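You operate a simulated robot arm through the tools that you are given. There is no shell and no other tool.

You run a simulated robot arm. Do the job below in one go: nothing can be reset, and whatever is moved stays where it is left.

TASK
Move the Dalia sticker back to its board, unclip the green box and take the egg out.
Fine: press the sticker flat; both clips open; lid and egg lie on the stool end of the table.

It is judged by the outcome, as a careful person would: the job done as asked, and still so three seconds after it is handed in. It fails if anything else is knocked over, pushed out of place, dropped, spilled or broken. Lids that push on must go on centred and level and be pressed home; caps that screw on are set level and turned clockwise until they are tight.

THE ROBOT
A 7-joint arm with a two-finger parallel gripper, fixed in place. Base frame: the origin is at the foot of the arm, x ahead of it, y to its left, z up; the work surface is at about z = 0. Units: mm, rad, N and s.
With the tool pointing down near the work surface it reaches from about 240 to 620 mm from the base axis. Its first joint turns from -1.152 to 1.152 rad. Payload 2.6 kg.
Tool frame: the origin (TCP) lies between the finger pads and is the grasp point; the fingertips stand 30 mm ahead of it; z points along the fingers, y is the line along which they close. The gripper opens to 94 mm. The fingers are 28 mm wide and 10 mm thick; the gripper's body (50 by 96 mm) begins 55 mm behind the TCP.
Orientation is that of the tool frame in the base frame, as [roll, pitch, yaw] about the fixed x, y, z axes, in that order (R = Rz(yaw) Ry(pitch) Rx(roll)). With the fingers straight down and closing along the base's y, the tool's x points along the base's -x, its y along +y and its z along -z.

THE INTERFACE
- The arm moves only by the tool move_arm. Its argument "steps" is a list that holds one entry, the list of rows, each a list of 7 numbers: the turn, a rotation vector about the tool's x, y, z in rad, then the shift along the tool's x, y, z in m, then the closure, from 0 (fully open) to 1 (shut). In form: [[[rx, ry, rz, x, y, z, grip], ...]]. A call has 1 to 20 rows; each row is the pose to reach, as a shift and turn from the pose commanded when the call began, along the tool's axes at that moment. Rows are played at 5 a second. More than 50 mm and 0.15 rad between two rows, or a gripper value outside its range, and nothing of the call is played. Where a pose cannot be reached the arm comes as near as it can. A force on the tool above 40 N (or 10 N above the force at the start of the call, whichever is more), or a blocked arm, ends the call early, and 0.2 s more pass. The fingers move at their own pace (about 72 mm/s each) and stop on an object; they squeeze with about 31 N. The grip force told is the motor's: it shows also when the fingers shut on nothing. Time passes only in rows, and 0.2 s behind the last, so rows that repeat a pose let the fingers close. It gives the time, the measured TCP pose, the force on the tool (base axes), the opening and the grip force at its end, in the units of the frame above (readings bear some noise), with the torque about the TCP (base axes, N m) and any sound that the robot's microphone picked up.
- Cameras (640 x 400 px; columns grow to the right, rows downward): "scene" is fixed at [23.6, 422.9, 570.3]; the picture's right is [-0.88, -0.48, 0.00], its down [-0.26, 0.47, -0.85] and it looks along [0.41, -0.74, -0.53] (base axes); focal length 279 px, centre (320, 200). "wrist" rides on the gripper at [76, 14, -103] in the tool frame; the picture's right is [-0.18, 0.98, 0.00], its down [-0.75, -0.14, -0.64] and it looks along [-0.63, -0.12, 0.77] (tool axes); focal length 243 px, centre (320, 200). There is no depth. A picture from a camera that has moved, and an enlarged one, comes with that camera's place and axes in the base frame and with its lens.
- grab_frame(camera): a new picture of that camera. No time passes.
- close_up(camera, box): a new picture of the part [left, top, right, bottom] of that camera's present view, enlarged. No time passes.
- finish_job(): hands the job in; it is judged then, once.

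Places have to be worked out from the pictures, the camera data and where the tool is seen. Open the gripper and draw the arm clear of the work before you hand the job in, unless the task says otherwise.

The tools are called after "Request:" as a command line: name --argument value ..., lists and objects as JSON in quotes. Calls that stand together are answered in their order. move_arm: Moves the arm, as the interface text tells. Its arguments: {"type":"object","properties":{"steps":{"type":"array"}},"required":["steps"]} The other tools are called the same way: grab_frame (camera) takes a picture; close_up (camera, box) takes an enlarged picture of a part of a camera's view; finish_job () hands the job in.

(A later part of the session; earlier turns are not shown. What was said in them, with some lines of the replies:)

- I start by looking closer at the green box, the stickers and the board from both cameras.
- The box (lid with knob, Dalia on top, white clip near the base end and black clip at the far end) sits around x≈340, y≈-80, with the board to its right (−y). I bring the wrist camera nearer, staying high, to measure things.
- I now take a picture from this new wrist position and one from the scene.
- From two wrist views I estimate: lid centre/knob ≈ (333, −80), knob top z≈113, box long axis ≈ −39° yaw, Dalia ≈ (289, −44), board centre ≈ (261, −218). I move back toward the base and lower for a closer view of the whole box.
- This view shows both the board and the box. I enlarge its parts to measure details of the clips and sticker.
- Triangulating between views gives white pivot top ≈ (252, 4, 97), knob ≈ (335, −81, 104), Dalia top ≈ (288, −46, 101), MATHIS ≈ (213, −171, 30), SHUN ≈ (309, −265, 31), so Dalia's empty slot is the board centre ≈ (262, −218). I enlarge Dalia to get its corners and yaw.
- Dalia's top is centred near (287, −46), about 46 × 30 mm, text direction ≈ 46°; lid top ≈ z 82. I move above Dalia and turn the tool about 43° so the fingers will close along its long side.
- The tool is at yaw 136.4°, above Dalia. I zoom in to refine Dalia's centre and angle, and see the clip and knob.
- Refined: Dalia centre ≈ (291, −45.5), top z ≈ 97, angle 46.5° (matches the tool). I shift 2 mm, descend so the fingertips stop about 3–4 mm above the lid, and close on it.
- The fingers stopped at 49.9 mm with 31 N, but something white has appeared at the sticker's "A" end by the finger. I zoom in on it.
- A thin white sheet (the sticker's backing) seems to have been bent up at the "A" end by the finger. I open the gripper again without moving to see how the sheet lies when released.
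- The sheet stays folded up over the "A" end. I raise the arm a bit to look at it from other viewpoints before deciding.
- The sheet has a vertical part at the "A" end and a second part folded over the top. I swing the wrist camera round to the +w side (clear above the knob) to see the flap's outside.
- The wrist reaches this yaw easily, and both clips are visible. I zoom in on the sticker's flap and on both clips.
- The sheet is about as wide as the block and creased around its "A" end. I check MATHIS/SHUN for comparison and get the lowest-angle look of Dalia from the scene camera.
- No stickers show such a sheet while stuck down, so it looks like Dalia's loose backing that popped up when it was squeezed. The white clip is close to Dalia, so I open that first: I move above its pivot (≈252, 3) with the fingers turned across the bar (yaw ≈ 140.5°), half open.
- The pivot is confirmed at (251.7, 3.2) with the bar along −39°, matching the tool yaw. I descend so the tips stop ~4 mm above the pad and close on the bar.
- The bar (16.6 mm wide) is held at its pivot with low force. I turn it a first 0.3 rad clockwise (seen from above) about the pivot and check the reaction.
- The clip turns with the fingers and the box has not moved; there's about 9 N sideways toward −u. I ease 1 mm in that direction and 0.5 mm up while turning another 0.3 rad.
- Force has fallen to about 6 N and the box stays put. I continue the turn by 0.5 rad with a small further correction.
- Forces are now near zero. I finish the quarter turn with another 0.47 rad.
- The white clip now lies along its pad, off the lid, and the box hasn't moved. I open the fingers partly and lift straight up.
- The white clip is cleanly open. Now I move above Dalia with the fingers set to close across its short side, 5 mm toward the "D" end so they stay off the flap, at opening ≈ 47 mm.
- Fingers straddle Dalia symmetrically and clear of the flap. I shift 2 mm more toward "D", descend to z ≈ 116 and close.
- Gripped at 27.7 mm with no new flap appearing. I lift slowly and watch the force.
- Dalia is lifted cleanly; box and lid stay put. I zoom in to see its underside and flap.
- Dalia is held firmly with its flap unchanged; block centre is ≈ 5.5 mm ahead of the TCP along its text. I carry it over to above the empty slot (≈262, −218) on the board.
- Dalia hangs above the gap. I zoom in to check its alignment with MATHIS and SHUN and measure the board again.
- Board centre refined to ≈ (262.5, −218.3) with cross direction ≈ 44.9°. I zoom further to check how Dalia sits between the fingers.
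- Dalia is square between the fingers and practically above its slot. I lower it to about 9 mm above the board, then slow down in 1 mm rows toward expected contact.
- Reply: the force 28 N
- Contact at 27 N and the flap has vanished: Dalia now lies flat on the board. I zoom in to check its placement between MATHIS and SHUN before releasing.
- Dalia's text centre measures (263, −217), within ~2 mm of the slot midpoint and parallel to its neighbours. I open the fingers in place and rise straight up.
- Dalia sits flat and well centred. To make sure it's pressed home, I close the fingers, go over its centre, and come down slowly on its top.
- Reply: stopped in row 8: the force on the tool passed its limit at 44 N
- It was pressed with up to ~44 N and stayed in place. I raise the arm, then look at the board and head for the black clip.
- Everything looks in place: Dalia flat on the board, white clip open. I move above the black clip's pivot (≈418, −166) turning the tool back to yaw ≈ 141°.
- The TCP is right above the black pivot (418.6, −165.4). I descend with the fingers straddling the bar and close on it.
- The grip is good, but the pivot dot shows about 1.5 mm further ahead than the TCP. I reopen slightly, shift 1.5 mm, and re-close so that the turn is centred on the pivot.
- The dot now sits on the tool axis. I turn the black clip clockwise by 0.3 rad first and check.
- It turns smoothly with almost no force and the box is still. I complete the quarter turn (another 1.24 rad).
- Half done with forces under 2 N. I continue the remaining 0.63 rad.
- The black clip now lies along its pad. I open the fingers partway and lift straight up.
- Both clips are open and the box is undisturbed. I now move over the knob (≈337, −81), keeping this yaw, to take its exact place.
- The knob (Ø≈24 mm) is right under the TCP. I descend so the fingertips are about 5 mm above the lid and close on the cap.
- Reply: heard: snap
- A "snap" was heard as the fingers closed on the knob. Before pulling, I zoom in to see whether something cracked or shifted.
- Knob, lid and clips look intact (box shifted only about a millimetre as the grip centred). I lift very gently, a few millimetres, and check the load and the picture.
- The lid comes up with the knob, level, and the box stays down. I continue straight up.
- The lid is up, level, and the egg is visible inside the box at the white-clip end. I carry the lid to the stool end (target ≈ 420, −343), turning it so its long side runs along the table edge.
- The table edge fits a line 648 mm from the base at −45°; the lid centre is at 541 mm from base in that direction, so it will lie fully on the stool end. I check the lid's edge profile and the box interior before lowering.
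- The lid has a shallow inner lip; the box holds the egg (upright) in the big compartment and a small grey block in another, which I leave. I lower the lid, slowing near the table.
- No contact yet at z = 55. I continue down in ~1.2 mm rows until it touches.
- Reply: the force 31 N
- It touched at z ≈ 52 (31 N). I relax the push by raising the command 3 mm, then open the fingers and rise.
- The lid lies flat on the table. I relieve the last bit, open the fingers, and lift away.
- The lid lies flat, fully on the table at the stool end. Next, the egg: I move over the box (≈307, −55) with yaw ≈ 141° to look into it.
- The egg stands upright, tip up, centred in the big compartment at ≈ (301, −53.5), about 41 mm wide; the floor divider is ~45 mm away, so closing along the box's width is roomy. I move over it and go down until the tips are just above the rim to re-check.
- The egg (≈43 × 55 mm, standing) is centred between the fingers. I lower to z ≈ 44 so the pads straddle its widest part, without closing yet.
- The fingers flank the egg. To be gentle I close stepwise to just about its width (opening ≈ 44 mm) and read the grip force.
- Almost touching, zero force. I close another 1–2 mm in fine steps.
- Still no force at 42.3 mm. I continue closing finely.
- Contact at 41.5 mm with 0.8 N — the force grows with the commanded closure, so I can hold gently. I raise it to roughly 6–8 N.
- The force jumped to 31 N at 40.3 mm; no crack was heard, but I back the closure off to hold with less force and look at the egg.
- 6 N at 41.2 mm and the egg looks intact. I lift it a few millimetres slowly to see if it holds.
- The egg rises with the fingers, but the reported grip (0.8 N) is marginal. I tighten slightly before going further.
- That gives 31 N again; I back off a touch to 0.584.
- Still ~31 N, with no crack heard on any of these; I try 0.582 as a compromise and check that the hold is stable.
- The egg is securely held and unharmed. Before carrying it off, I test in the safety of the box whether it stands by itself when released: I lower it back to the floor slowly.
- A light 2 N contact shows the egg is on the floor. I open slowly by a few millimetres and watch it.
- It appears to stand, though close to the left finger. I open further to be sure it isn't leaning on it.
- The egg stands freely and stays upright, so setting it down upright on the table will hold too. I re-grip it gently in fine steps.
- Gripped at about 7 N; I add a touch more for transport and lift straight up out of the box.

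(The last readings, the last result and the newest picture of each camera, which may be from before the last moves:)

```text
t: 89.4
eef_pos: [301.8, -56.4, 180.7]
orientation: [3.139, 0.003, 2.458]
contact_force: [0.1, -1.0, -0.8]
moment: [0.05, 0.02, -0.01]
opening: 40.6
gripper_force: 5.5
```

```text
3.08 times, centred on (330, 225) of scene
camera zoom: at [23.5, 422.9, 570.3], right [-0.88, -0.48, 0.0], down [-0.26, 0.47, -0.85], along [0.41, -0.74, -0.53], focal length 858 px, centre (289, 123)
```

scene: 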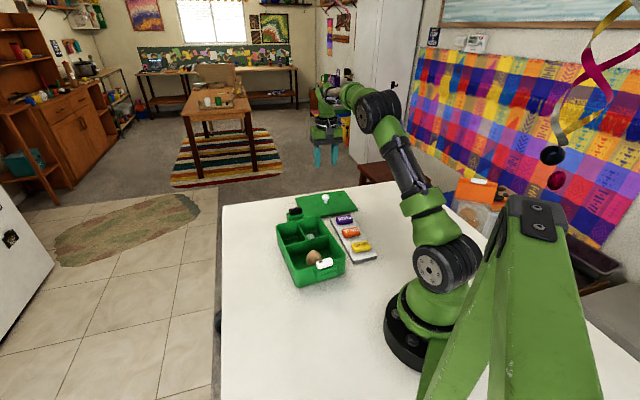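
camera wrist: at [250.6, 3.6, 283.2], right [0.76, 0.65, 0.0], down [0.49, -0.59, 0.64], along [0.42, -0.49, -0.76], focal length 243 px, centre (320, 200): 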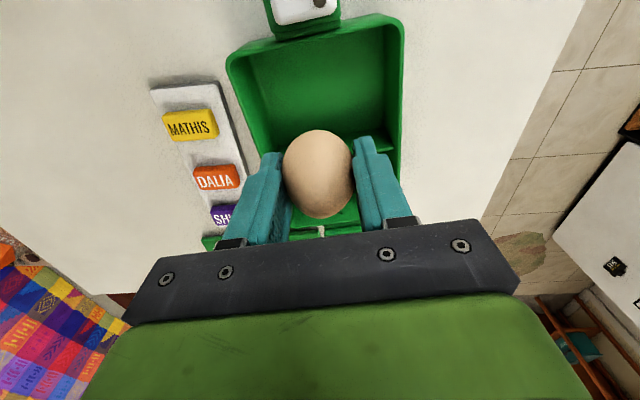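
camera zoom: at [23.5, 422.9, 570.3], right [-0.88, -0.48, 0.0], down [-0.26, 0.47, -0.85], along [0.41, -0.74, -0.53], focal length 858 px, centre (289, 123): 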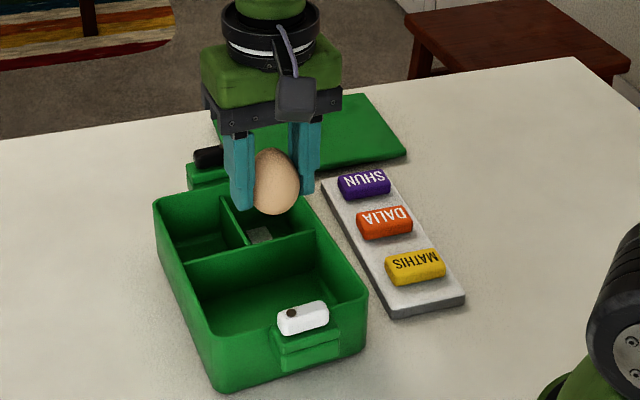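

The egg is out, upright in the grip and whole. I carry it smoothly at this height to above the free spot at the stool end, beside the lid (≈290, −460).

Request:
move_arm --steps '[[[0, 0, 0, -0.0049, -0.0064, 0, 0.586], [0, 0, 0, -0.0148, -0.0192, 0, 0.586], [0, 0, 0, -0.0295, -0.0384, 0, 0.586], [0, 0, 0, -0.0467, -0.0609, 0, 0.586], [0, 0, 0, -0.064, -0.0833, 0, 0.586], [0, 0, 0, -0.0812, -0.1057, 0, 0.586], [0, 0, 0, -0.0984, -0.1281, 0, 0.586], [0, 0, 0, -0.1156, -0.1505, 0, 0.586], [0, 0, 0, -0.1328, -0.173, 0, 0.586], [0, 0, 0, -0.1501, -0.1954, 0, 0.586], [0, 0, 0, -0.1673, -0.2178, 0, 0.586], [0, 0, 0, -0.1845, -0.2402, 0, 0.586], [0, 0, 0, -0.2017, -0.2626, 0, 0.586], [0, 0, 0, -0.2165, -0.2819, 0, 0.586], [0, 0, 0, -0.2288, -0.2979, 0, 0.586], [0, 0, 0, -0.2386, -0.3107, 0, 0.586], [0, 0, 0, -0.2435, -0.3171, 0, 0.586], [0, 0, 0, -0.246, -0.3203, 0, 0.586], [0, 0, 0, -0.246, -0.3203, 0, 0.586]]]'

Request:
grab_frame --camera "wrist"

Request:
grab_frame --camera "scene"

```text
t: 93.4
eef_pos: [289.3, -459.3, 179.1]
orientation: [3.139, 0.003, 2.458]
contact_force: [-0.2, -0.3, -1.3]
moment: [0.0, -0.01, -0.01]
opening: 39.9
gripper_force: 0.8
```

```text
taken
camera wrist: at [238.5, -399.7, 282.4], right [0.76, 0.65, 0.0], down [0.49, -0.59, 0.64], along [0.42, -0.49, -0.77], focal length 243 px, centre (320, 200)
```

wrist: 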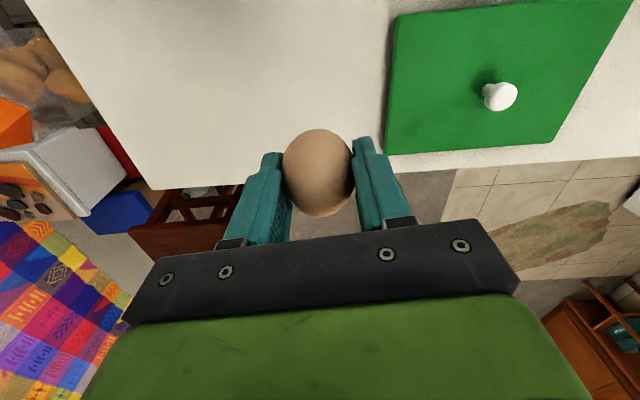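

```text
taken
```

scene: 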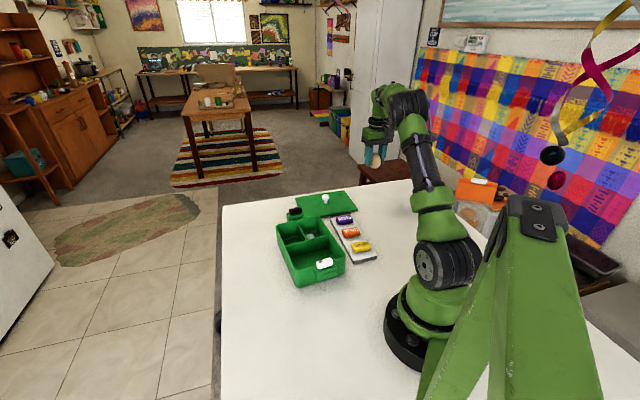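

The egg is above the free area, ~120 mm from the table edge and clear of the lid. I lower it, slowing well before the expected contact (TCP z ≈ 40).

Request:
move_arm --steps '[[[0, 0, 0, 0, 0, 0.008, 0.588], [0, 0, 0, 0, 0, 0.025, 0.588], [0, 0, 0, 0, 0, 0.048, 0.588], [0, 0, 0, 0, 0, 0.072, 0.588], [0, 0, 0, 0, 0, 0.095, 0.588], [0, 0, 0, 0, 0, 0.112, 0.588], [0, 0, 0, 0, 0, 0.123, 0.588], [0, 0, 0, 0, 0, 0.13, 0.588], [0, 0, 0, 0, 0, 0.133, 0.588], [0, 0, 0, 0, 0, 0.133, 0.588]]]'

Request:
close_up --camera "scene" --box '[290, 140, 430, 230]'

```text
t: 95.6
eef_pos: [289.6, -459.8, 47.6]
orientation: [3.139, 0.003, 2.456]
contact_force: [0.0, 0.2, -1.0]
moment: [0.0, -0.02, 0.02]
opening: 40.2
gripper_force: 0.5
```

```text
4.44 times, centred on (360, 185) of scene
camera zoom: at [23.6, 422.9, 570.3], right [-0.88, -0.48, 0.0], down [-0.26, 0.47, -0.85], along [0.41, -0.74, -0.53], focal length 1240 px, centre (142, 267)
```

zoom: 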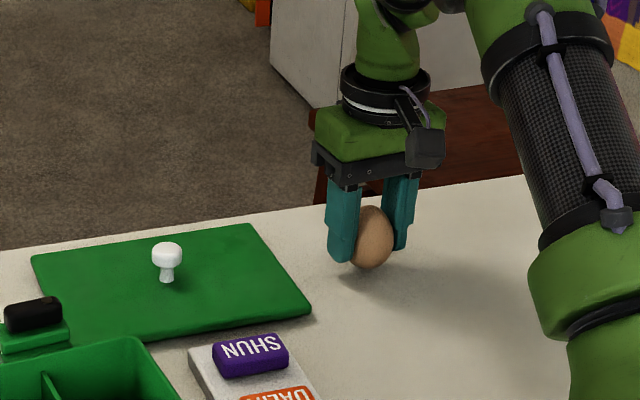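

Close to the table with the egg still held. I go down in 1 mm rows looking for the first contact.

Request:
move_arm --steps '[[[0, 0, 0, 0, 0, 0.001, 0.588], [0, 0, 0, 0, 0, 0.002, 0.588], [0, 0, 0, 0, 0, 0.003, 0.588], [0, 0, 0, 0, 0, 0.004, 0.588], [0, 0, 0, 0, 0, 0.004, 0.588]]]'

Request:
close_up --camera "scene" --box '[350, 175, 400, 210]'

```text
t: 96.8
eef_pos: [289.3, -459.7, 43.2]
orientation: [3.14, 0.003, 2.457]
contact_force: [0.6, -0.1, -0.4]
moment: [-0.05, 0.01, 0.05]
opening: 39.9
gripper_force: 0.8
```

```text
11.43 times, centred on (375, 192) of scene
camera zoom: at [23.6, 422.9, 570.3], right [-0.88, -0.48, 0.0], down [-0.26, 0.47, -0.85], along [0.41, -0.74, -0.53], focal length 3188 px, centre (-309, 286)
```

zoom: 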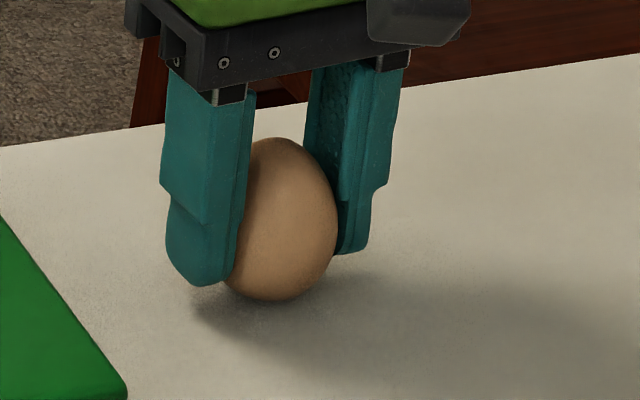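

Not touching yet. I continue down in sub-millimetre rows.

Request:
move_arm --steps '[[[0, 0, 0, 0, 0, 0.0007, 0.588], [0, 0, 0, 0, 0, 0.0014, 0.588], [0, 0, 0, 0, 0, 0.002, 0.588], [0, 0, 0, 0, 0, 0.002, 0.588]]]'

```text
t: 97.8
eef_pos: [288.7, -458.8, 40.8]
orientation: [3.138, 0.003, 2.457]
contact_force: [-0.2, -0.5, -1.0]
moment: [-0.01, -0.01, -0.01]
opening: 40.2
gripper_force: 6.0
```

Request:
move_arm --steps '[[[0, 0, 0, 0, 0, 0.0006, 0.588], [0, 0, 0, 0, 0, 0.0012, 0.588], [0, 0, 0, 0, 0, 0.0018, 0.588], [0, 0, 0, 0, 0, 0.0018, 0.588]]]'

Request:
close_up --camera "scene" --box '[350, 175, 400, 210]'

```text
t: 98.8
eef_pos: [290.1, -459.4, 39.9]
orientation: [3.139, 0.004, 2.457]
contact_force: [0.6, -0.5, -0.6]
moment: [0.02, -0.02, -0.05]
opening: 39.9
gripper_force: 6.1
```

```text
11.43 times, centred on (375, 192) of scene
camera zoom: at [23.6, 422.9, 570.3], right [-0.88, -0.48, 0.0], down [-0.26, 0.47, -0.85], along [0.41, -0.74, -0.53], focal length 3188 px, centre (-309, 286)
```

zoom: 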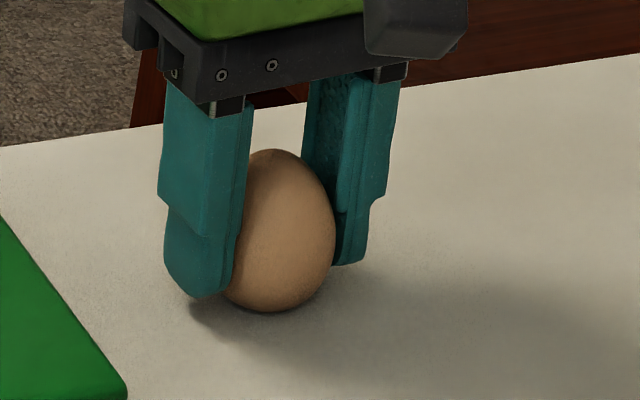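

Still −0.6 N (carrying). I keep going down half a millimetre at a time.

Request:
move_arm --steps '[[[0, 0, 0, 0, 0, 0.0005, 0.588], [0, 0, 0, 0, 0, 0.001, 0.588], [0, 0, 0, 0, 0, 0.0015, 0.588], [0, 0, 0, 0, 0, 0.0015, 0.588]]]'

```text
t: 99.8
eef_pos: [290.4, -458.7, 37.7]
orientation: [3.14, 0.003, 2.458]
contact_force: [-0.5, 0.7, 1.4]
moment: [0.03, 0.01, -0.01]
opening: 40.1
gripper_force: 5.9
```

The force turned to +1.4 N: the egg rests on the table. I open slowly and symmetrically, then wait.

Request:
move_arm --steps '[[[0, 0, 0, 0, 0, 0, 0.58], [0, 0, 0, 0, 0, 0, 0.575], [0, 0, 0, 0, 0, 0, 0.565], [0, 0, 0, 0, 0, 0, 0.555], [0, 0, 0, 0, 0, 0, 0.545], [0, 0, 0, 0, 0, 0, 0.53], [0, 0, 0, 0, 0, 0, 0.515], [0, 0, 0, 0, 0, 0, 0.5], [0, 0, 0, 0, 0, 0, 0.5], [0, 0, 0, 0, 0, 0, 0.5], [0, 0, 0, 0, 0, 0, 0.5]]]'

Request:
close_up --camera "scene" --box '[350, 175, 400, 210]'

Request:
close_up --camera "wrist" --box '[220, 100, 430, 250]'

```text
t: 102.2
eef_pos: [289.2, -459.4, 37.5]
orientation: [3.14, 0.004, 2.459]
contact_force: [-0.4, 0.6, -0.1]
moment: [-0.01, -0.01, 0.0]
opening: 47.4
gripper_force: 0.1
```

```text
11.43 times, centred on (375, 192) of scene
camera zoom: at [23.6, 422.9, 570.3], right [-0.88, -0.48, 0.0], down [-0.26, 0.47, -0.85], along [0.41, -0.74, -0.53], focal length 3188 px, centre (-309, 286)
```

zoom: 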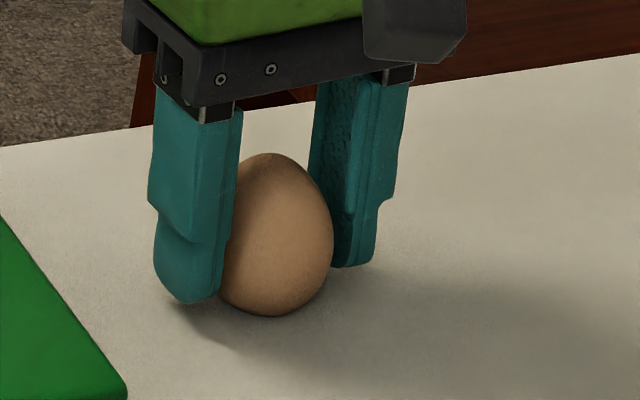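

```text
2.67 times, centred on (325, 175) of wrist
camera zoom: at [239.8, -399.2, 140.3], right [0.76, 0.65, 0.0], down [0.49, -0.59, 0.64], along [0.42, -0.49, -0.76], focal length 647 px, centre (307, 267)
```

zoom: 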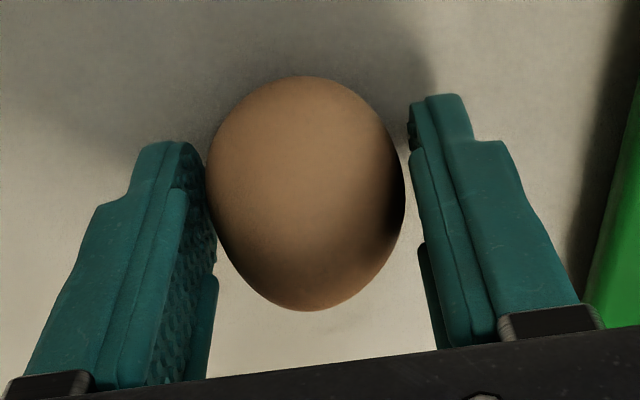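

The egg stands between the open fingers. I open more, wait, and confirm it doesn't move.

Request:
move_arm --steps '[[[0, 0, 0, 0, 0, 0, 0.48], [0, 0, 0, 0, 0, 0, 0.45], [0, 0, 0, 0, 0, 0, 0.42], [0, 0, 0, 0, 0, 0, 0.39], [0, 0, 0, 0, 0, 0, 0.36], [0, 0, 0, 0, 0, 0, 0.33], [0, 0, 0, 0, 0, 0, 0.3], [0, 0, 0, 0, 0, 0, 0.3], [0, 0, 0, 0, 0, 0, 0.3], [0, 0, 0, 0, 0, 0, 0.3], [0, 0, 0, 0, 0, 0, 0.3], [0, 0, 0, 0, 0, 0, 0.3]]]'

Request:
close_up --camera "scene" --box '[350, 175, 400, 210]'

Request:
close_up --camera "wrist" --box '[220, 100, 430, 250]'

```text
t: 104.8
eef_pos: [287.8, -458.8, 37.2]
orientation: [3.14, 0.004, 2.455]
contact_force: [0.6, -0.9, 0.3]
moment: [0.01, -0.04, 0.0]
opening: 65.8
gripper_force: 0.1
```

```text
11.43 times, centred on (375, 192) of scene
camera zoom: at [23.6, 422.9, 570.3], right [-0.88, -0.48, 0.0], down [-0.26, 0.47, -0.85], along [0.41, -0.74, -0.53], focal length 3188 px, centre (-309, 286)
```

zoom: 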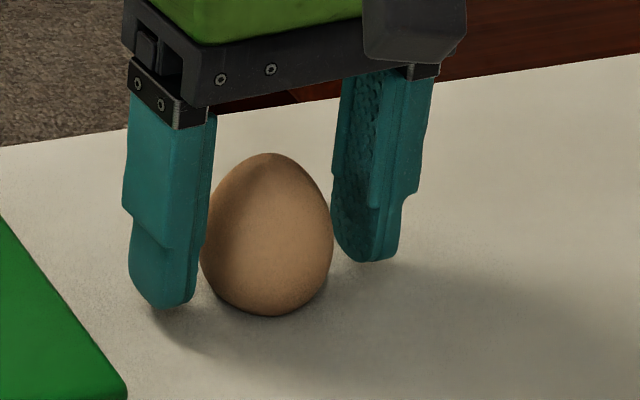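

```text
2.67 times, centred on (325, 175) of wrist
camera zoom: at [239.8, -399.2, 140.3], right [0.76, 0.65, 0.0], down [0.49, -0.59, 0.64], along [0.42, -0.49, -0.76], focal length 647 px, centre (307, 267)
```

zoom: 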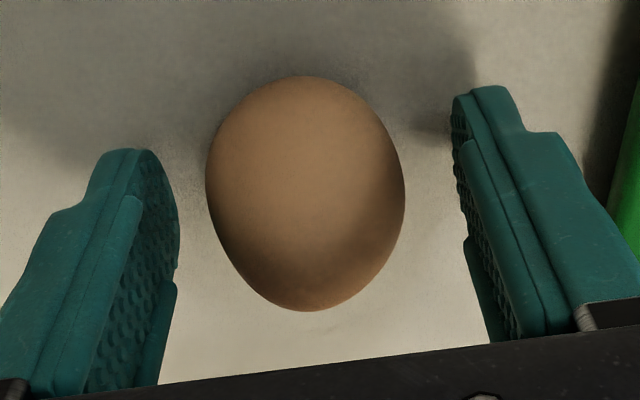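

The egg stands perfectly still, free of the fingers. I rise straight up, slowly at first.

Request:
move_arm --steps '[[[0, 0, 0, 0, 0, -0.008, 0.3], [0, 0, 0, 0, 0, -0.02, 0.3], [0, 0, 0, 0, 0, -0.04, 0.3], [0, 0, 0, 0, 0, -0.065, 0.3], [0, 0, 0, 0, 0, -0.1, 0.3], [0, 0, 0, 0, 0, -0.14, 0.3], [0, 0, 0, 0, 0, -0.18, 0.3], [0, 0, 0, 0, 0, -0.2, 0.3], [0, 0, 0, 0, 0, -0.2, 0.3]]]'

Request:
grab_frame --camera "wrist"

Request:
grab_frame --camera "scene"

```text
t: 106.8
eef_pos: [288.4, -459.8, 238.3]
orientation: [3.14, 0.003, 2.457]
contact_force: [0.2, 0.9, -0.1]
moment: [0.01, 0.01, 0.02]
opening: 65.9
gripper_force: 0.1
```

```text
taken
camera wrist: at [238.3, -398.7, 340.9], right [0.76, 0.65, 0.0], down [0.49, -0.59, 0.64], along [0.42, -0.49, -0.76], focal length 243 px, centre (320, 200)
```

wrist: 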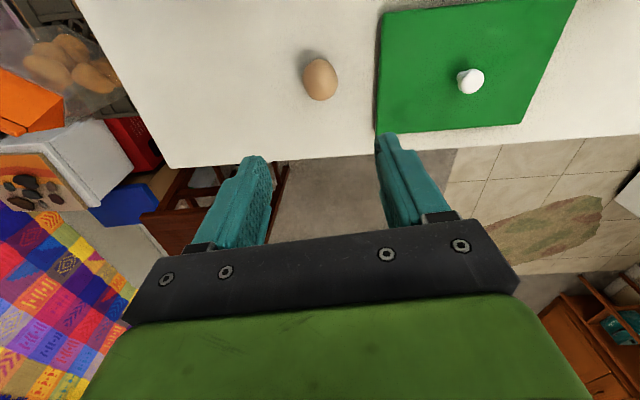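

```text
taken
```

scene: 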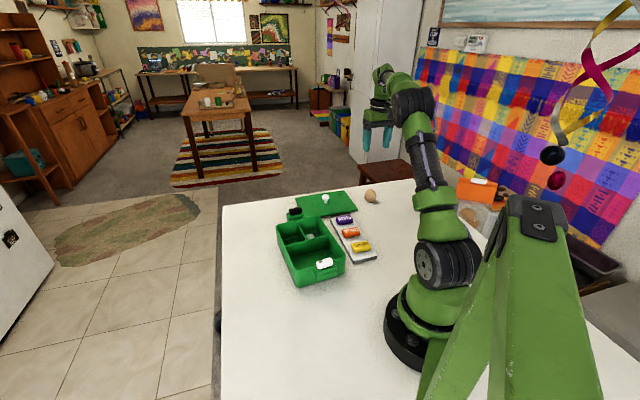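

Lid and egg are both at the stool end. I zoom in to check the egg, the clips and the Dalia sticker.

Request:
close_up --camera "scene" --box '[350, 180, 395, 210]'

Request:
close_up --camera "wrist" --box '[270, 40, 370, 120]'

Request:
close_up --camera "scene" --box '[265, 180, 395, 290]'

```text
13.33 times, centred on (372, 195) of scene
camera zoom: at [23.6, 422.9, 570.3], right [-0.88, -0.48, 0.0], down [-0.26, 0.47, -0.85], along [0.41, -0.74, -0.53], focal length 3719 px, centre (-380, 267)
```

zoom: 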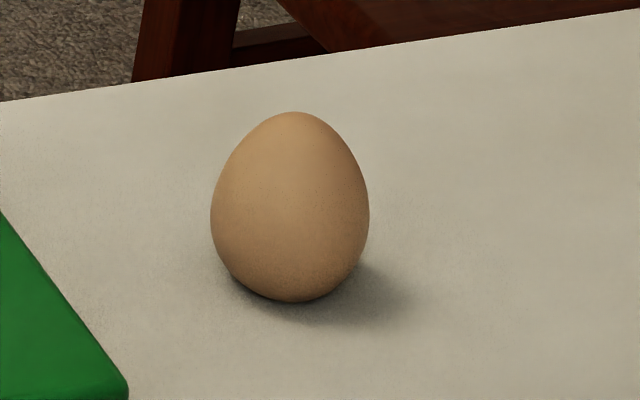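

```text
5.00 times, centred on (320, 80) of wrist
camera zoom: at [238.3, -398.7, 340.9], right [0.76, 0.65, 0.0], down [0.49, -0.59, 0.64], along [0.42, -0.49, -0.76], focal length 1213 px, centre (320, 800)
```

zoom: 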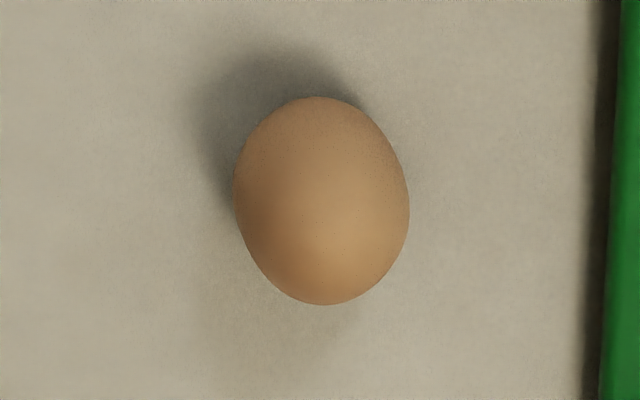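

```text
3.64 times, centred on (330, 235) of scene
camera zoom: at [23.6, 422.9, 570.3], right [-0.88, -0.48, 0.0], down [-0.26, 0.47, -0.85], along [0.41, -0.74, -0.53], focal length 1014 px, centre (284, 73)
```

zoom: 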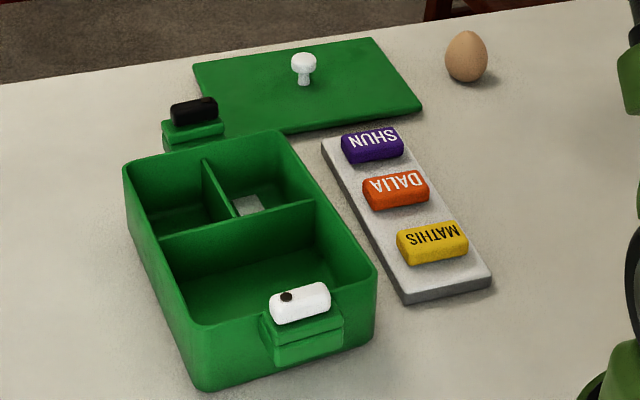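

The egg stands whole and still, and Dalia is flat between its neighbours. Because of the earlier "snap", I inspect the lid, knob and both clips closely once more.

Request:
close_up --camera "wrist" --box '[360, 0, 590, 145]'

Request:
close_up --camera "scene" --box '[280, 180, 365, 235]'

Request:
close_up --camera "scene" --box '[265, 205, 355, 295]'

Request:
close_up --camera "scene" --box '[325, 205, 385, 265]'

```text
2.76 times, centred on (475, 72) of wrist
camera zoom: at [238.3, -398.7, 340.9], right [0.76, 0.65, 0.0], down [0.49, -0.59, 0.64], along [0.42, -0.49, -0.76], focal length 669 px, centre (-108, 552)
```

zoom: 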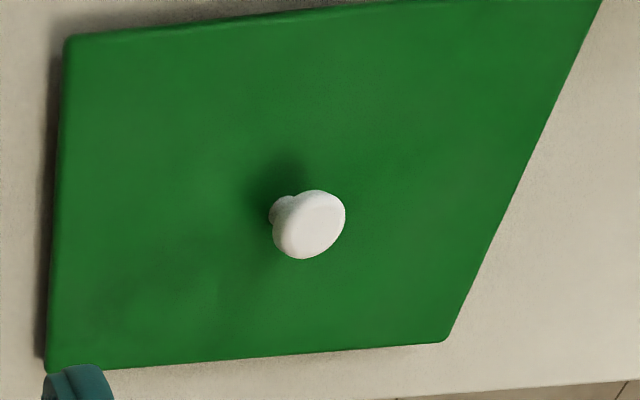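

```text
7.27 times, centred on (322, 208) of scene
camera zoom: at [23.6, 422.9, 570.3], right [-0.88, -0.48, 0.0], down [-0.26, 0.47, -0.85], along [0.41, -0.74, -0.53], focal length 2029 px, centre (302, 146)
```

zoom: 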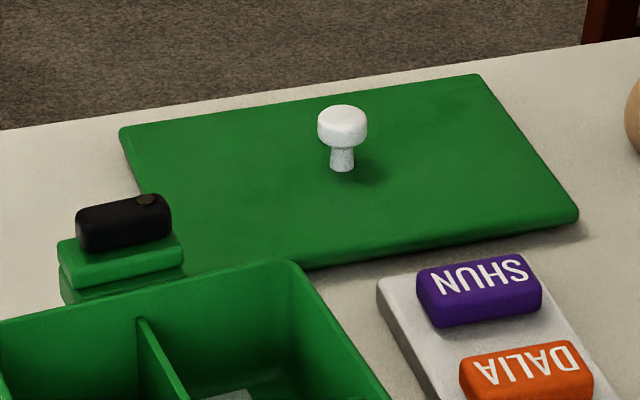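

```text
4.44 times, centred on (310, 250) of scene
camera zoom: at [23.6, 422.9, 570.3], right [-0.88, -0.48, 0.0], down [-0.26, 0.47, -0.85], along [0.41, -0.74, -0.53], focal length 1240 px, centre (364, -22)
```

zoom: 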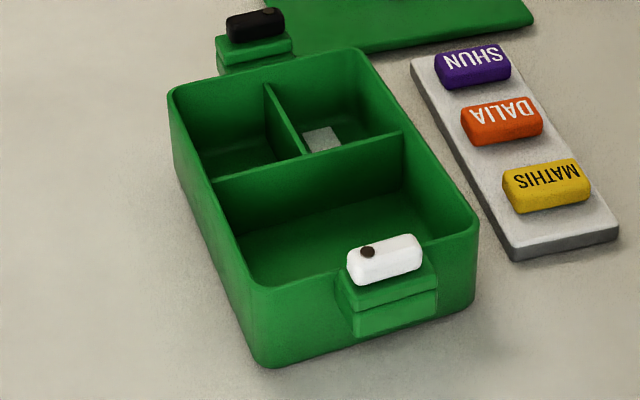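

```text
6.67 times, centred on (355, 235) of scene
camera zoom: at [23.6, 422.9, 570.3], right [-0.88, -0.48, 0.0], down [-0.26, 0.47, -0.85], along [0.41, -0.74, -0.53], focal length 1860 px, centre (87, -33)
```

zoom: 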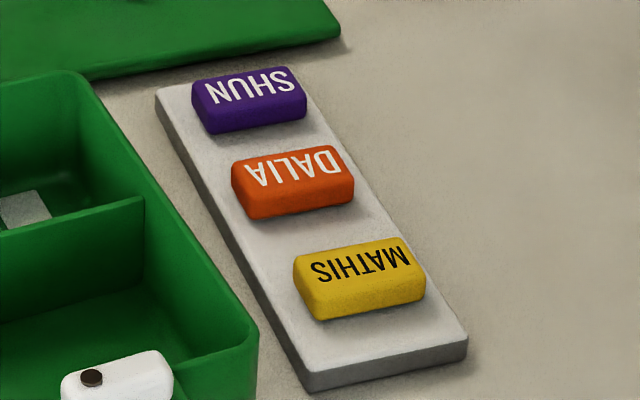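

All is in order: lid, knob, clips, sticker and egg look intact. I open the gripper and withdraw the arm up and back, clear of the work.

Request:
move_arm --steps '[[[0, 0, 0, 0, 0, -0.035, 0.2], [0, 0, 0, 0, 0, -0.07, 0.1], [0, 0, 0, 0.015, 0.0145, -0.1, 0], [0, 0, 0, 0.037, 0.0355, -0.12, 0], [0, 0, 0, 0.06, 0.0575, -0.135, 0], [0, 0, 0, 0.085, 0.082, -0.15, 0], [0, 0, 0, 0.11, 0.106, -0.16, 0], [0, 0, 0, 0.135, 0.13, -0.17, 0], [0, 0, 0, 0.16, 0.154, -0.18, 0], [0, 0, 0, 0.185, 0.178, -0.18, 0], [0, 0, 0, 0.205, 0.198, -0.18, 0], [0, 0, 0, 0.21, 0.2026, -0.18, 0], [0, 0, 0, 0.21, 0.2026, -0.18, 0], [0, 0, 0, 0.21, 0.2026, -0.18, 0], [0, 0, 0, 0.21, 0.2026, -0.18, 0]]]'

Request:
grab_frame --camera "scene"

Request:
close_up --camera "scene" --box '[265, 180, 395, 290]'

Request:
grab_frame --camera "wrist"

```text
t: 110.0
eef_pos: [253.3, -168.9, 415.6]
orientation: [3.14, 0.002, 2.458]
contact_force: [-0.9, -1.0, 0.0]
moment: [-0.01, 0.01, 0.0]
opening: 93.9
gripper_force: 0.1
```

```text
taken
```

scene: 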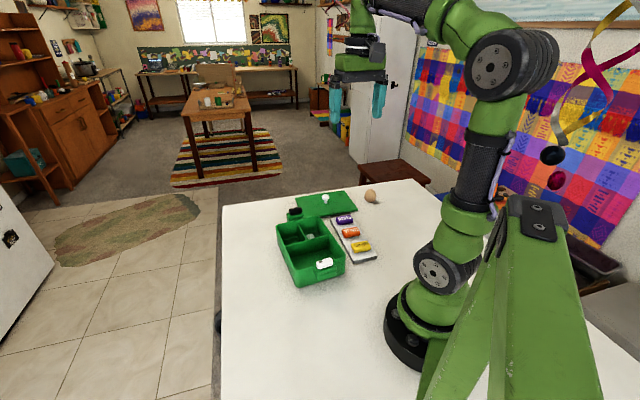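

```text
3.64 times, centred on (330, 235) of scene
camera zoom: at [23.6, 422.9, 570.3], right [-0.88, -0.48, 0.0], down [-0.26, 0.47, -0.85], along [0.41, -0.74, -0.53], focal length 1014 px, centre (284, 73)
```

zoom: 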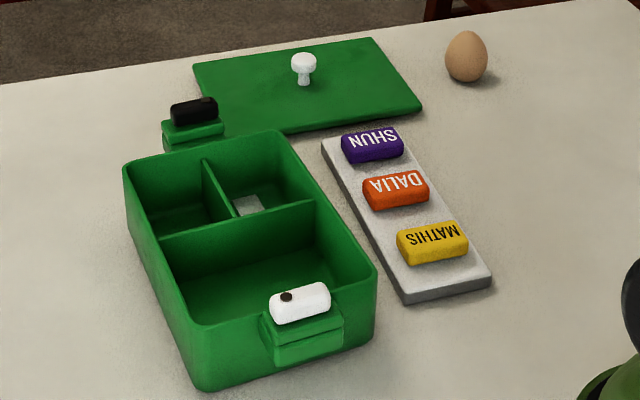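

```text
taken
camera wrist: at [203.4, -108.1, 518.5], right [0.76, 0.65, 0.0], down [0.49, -0.59, 0.64], along [0.42, -0.49, -0.76], focal length 243 px, centre (320, 200)
```

wrist: 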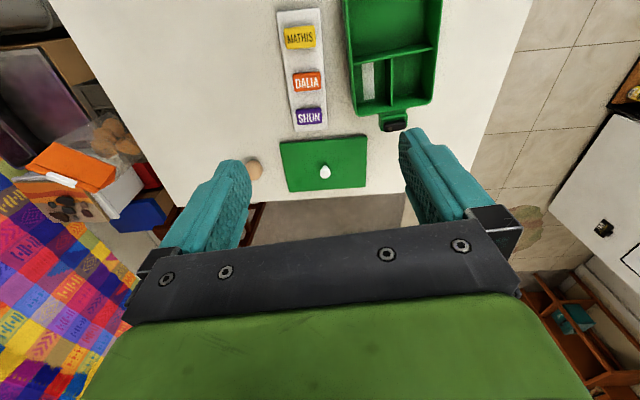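

The arm is clear and everything rests. One last look at the light item in the box's small compartment and the overall layout before handing in.

Request:
close_up --camera "wrist" --box '[240, 0, 460, 200]'

Request:
close_up --camera "scene" --box '[290, 220, 330, 250]'

```text
2.00 times, centred on (350, 100) of wrist
camera zoom: at [203.4, -108.1, 518.5], right [0.76, 0.65, 0.0], down [0.49, -0.59, 0.64], along [0.42, -0.49, -0.76], focal length 485 px, centre (260, 400)
```

zoom: 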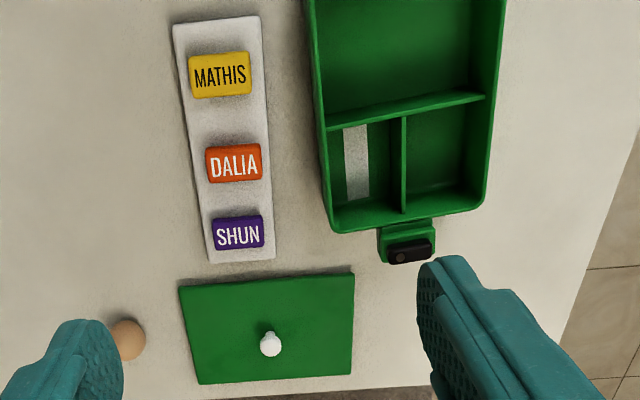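

```text
13.33 times, centred on (310, 235) of scene
camera zoom: at [23.6, 422.9, 570.3], right [-0.88, -0.48, 0.0], down [-0.26, 0.47, -0.85], along [0.41, -0.74, -0.53], focal length 3719 px, centre (453, -267)
```

zoom: 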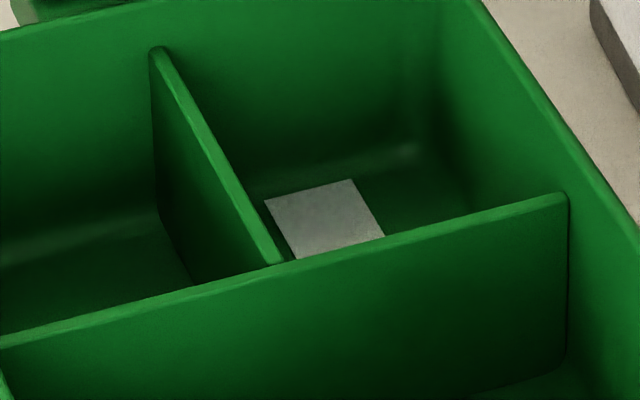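

The other item is just a flat strip lying in its compartment, untouched. Dalia sits flat on the board, both clips are open, and the lid and egg rest at the stool end. The arm is clear with the gripper open, so I hand in.

Request:
finish_job

```text
The job is handed in.
```

I finished the job and handed it in; no result has come back yet.

- **Sticker:** Dalia is back on its board, midway between MATHIS and SHUN. A white backing flap popped up when I first gripped it, but it went flat when I pressed the sticker onto the board. I then pressed the sticker again from above, and it lies flat.
- **Clips:** the white and black clips are both turned a quarter turn and lie along their pads, off the lid.
- **Lid:** it lies flat on the stool end of the table, with its edge about 40 mm in from the table edge.
- **Egg:** it is whole and standing upright on its blunt end beside the lid. I tested in the box that it stands on its own, and it stayed still on the table after I let go.

**Snap sound:** the microphone picked up a snap when the fingers closed on the lid's knob. I looked closely at the knob, lid and clips afterwards and saw no damage, but I don't know what caused it.

**Box position:** the box shifted about a millimetre at that moment. Nothing else moved out of place.

A flat, light-coloured strip in one of the box's small compartments was left where it was.
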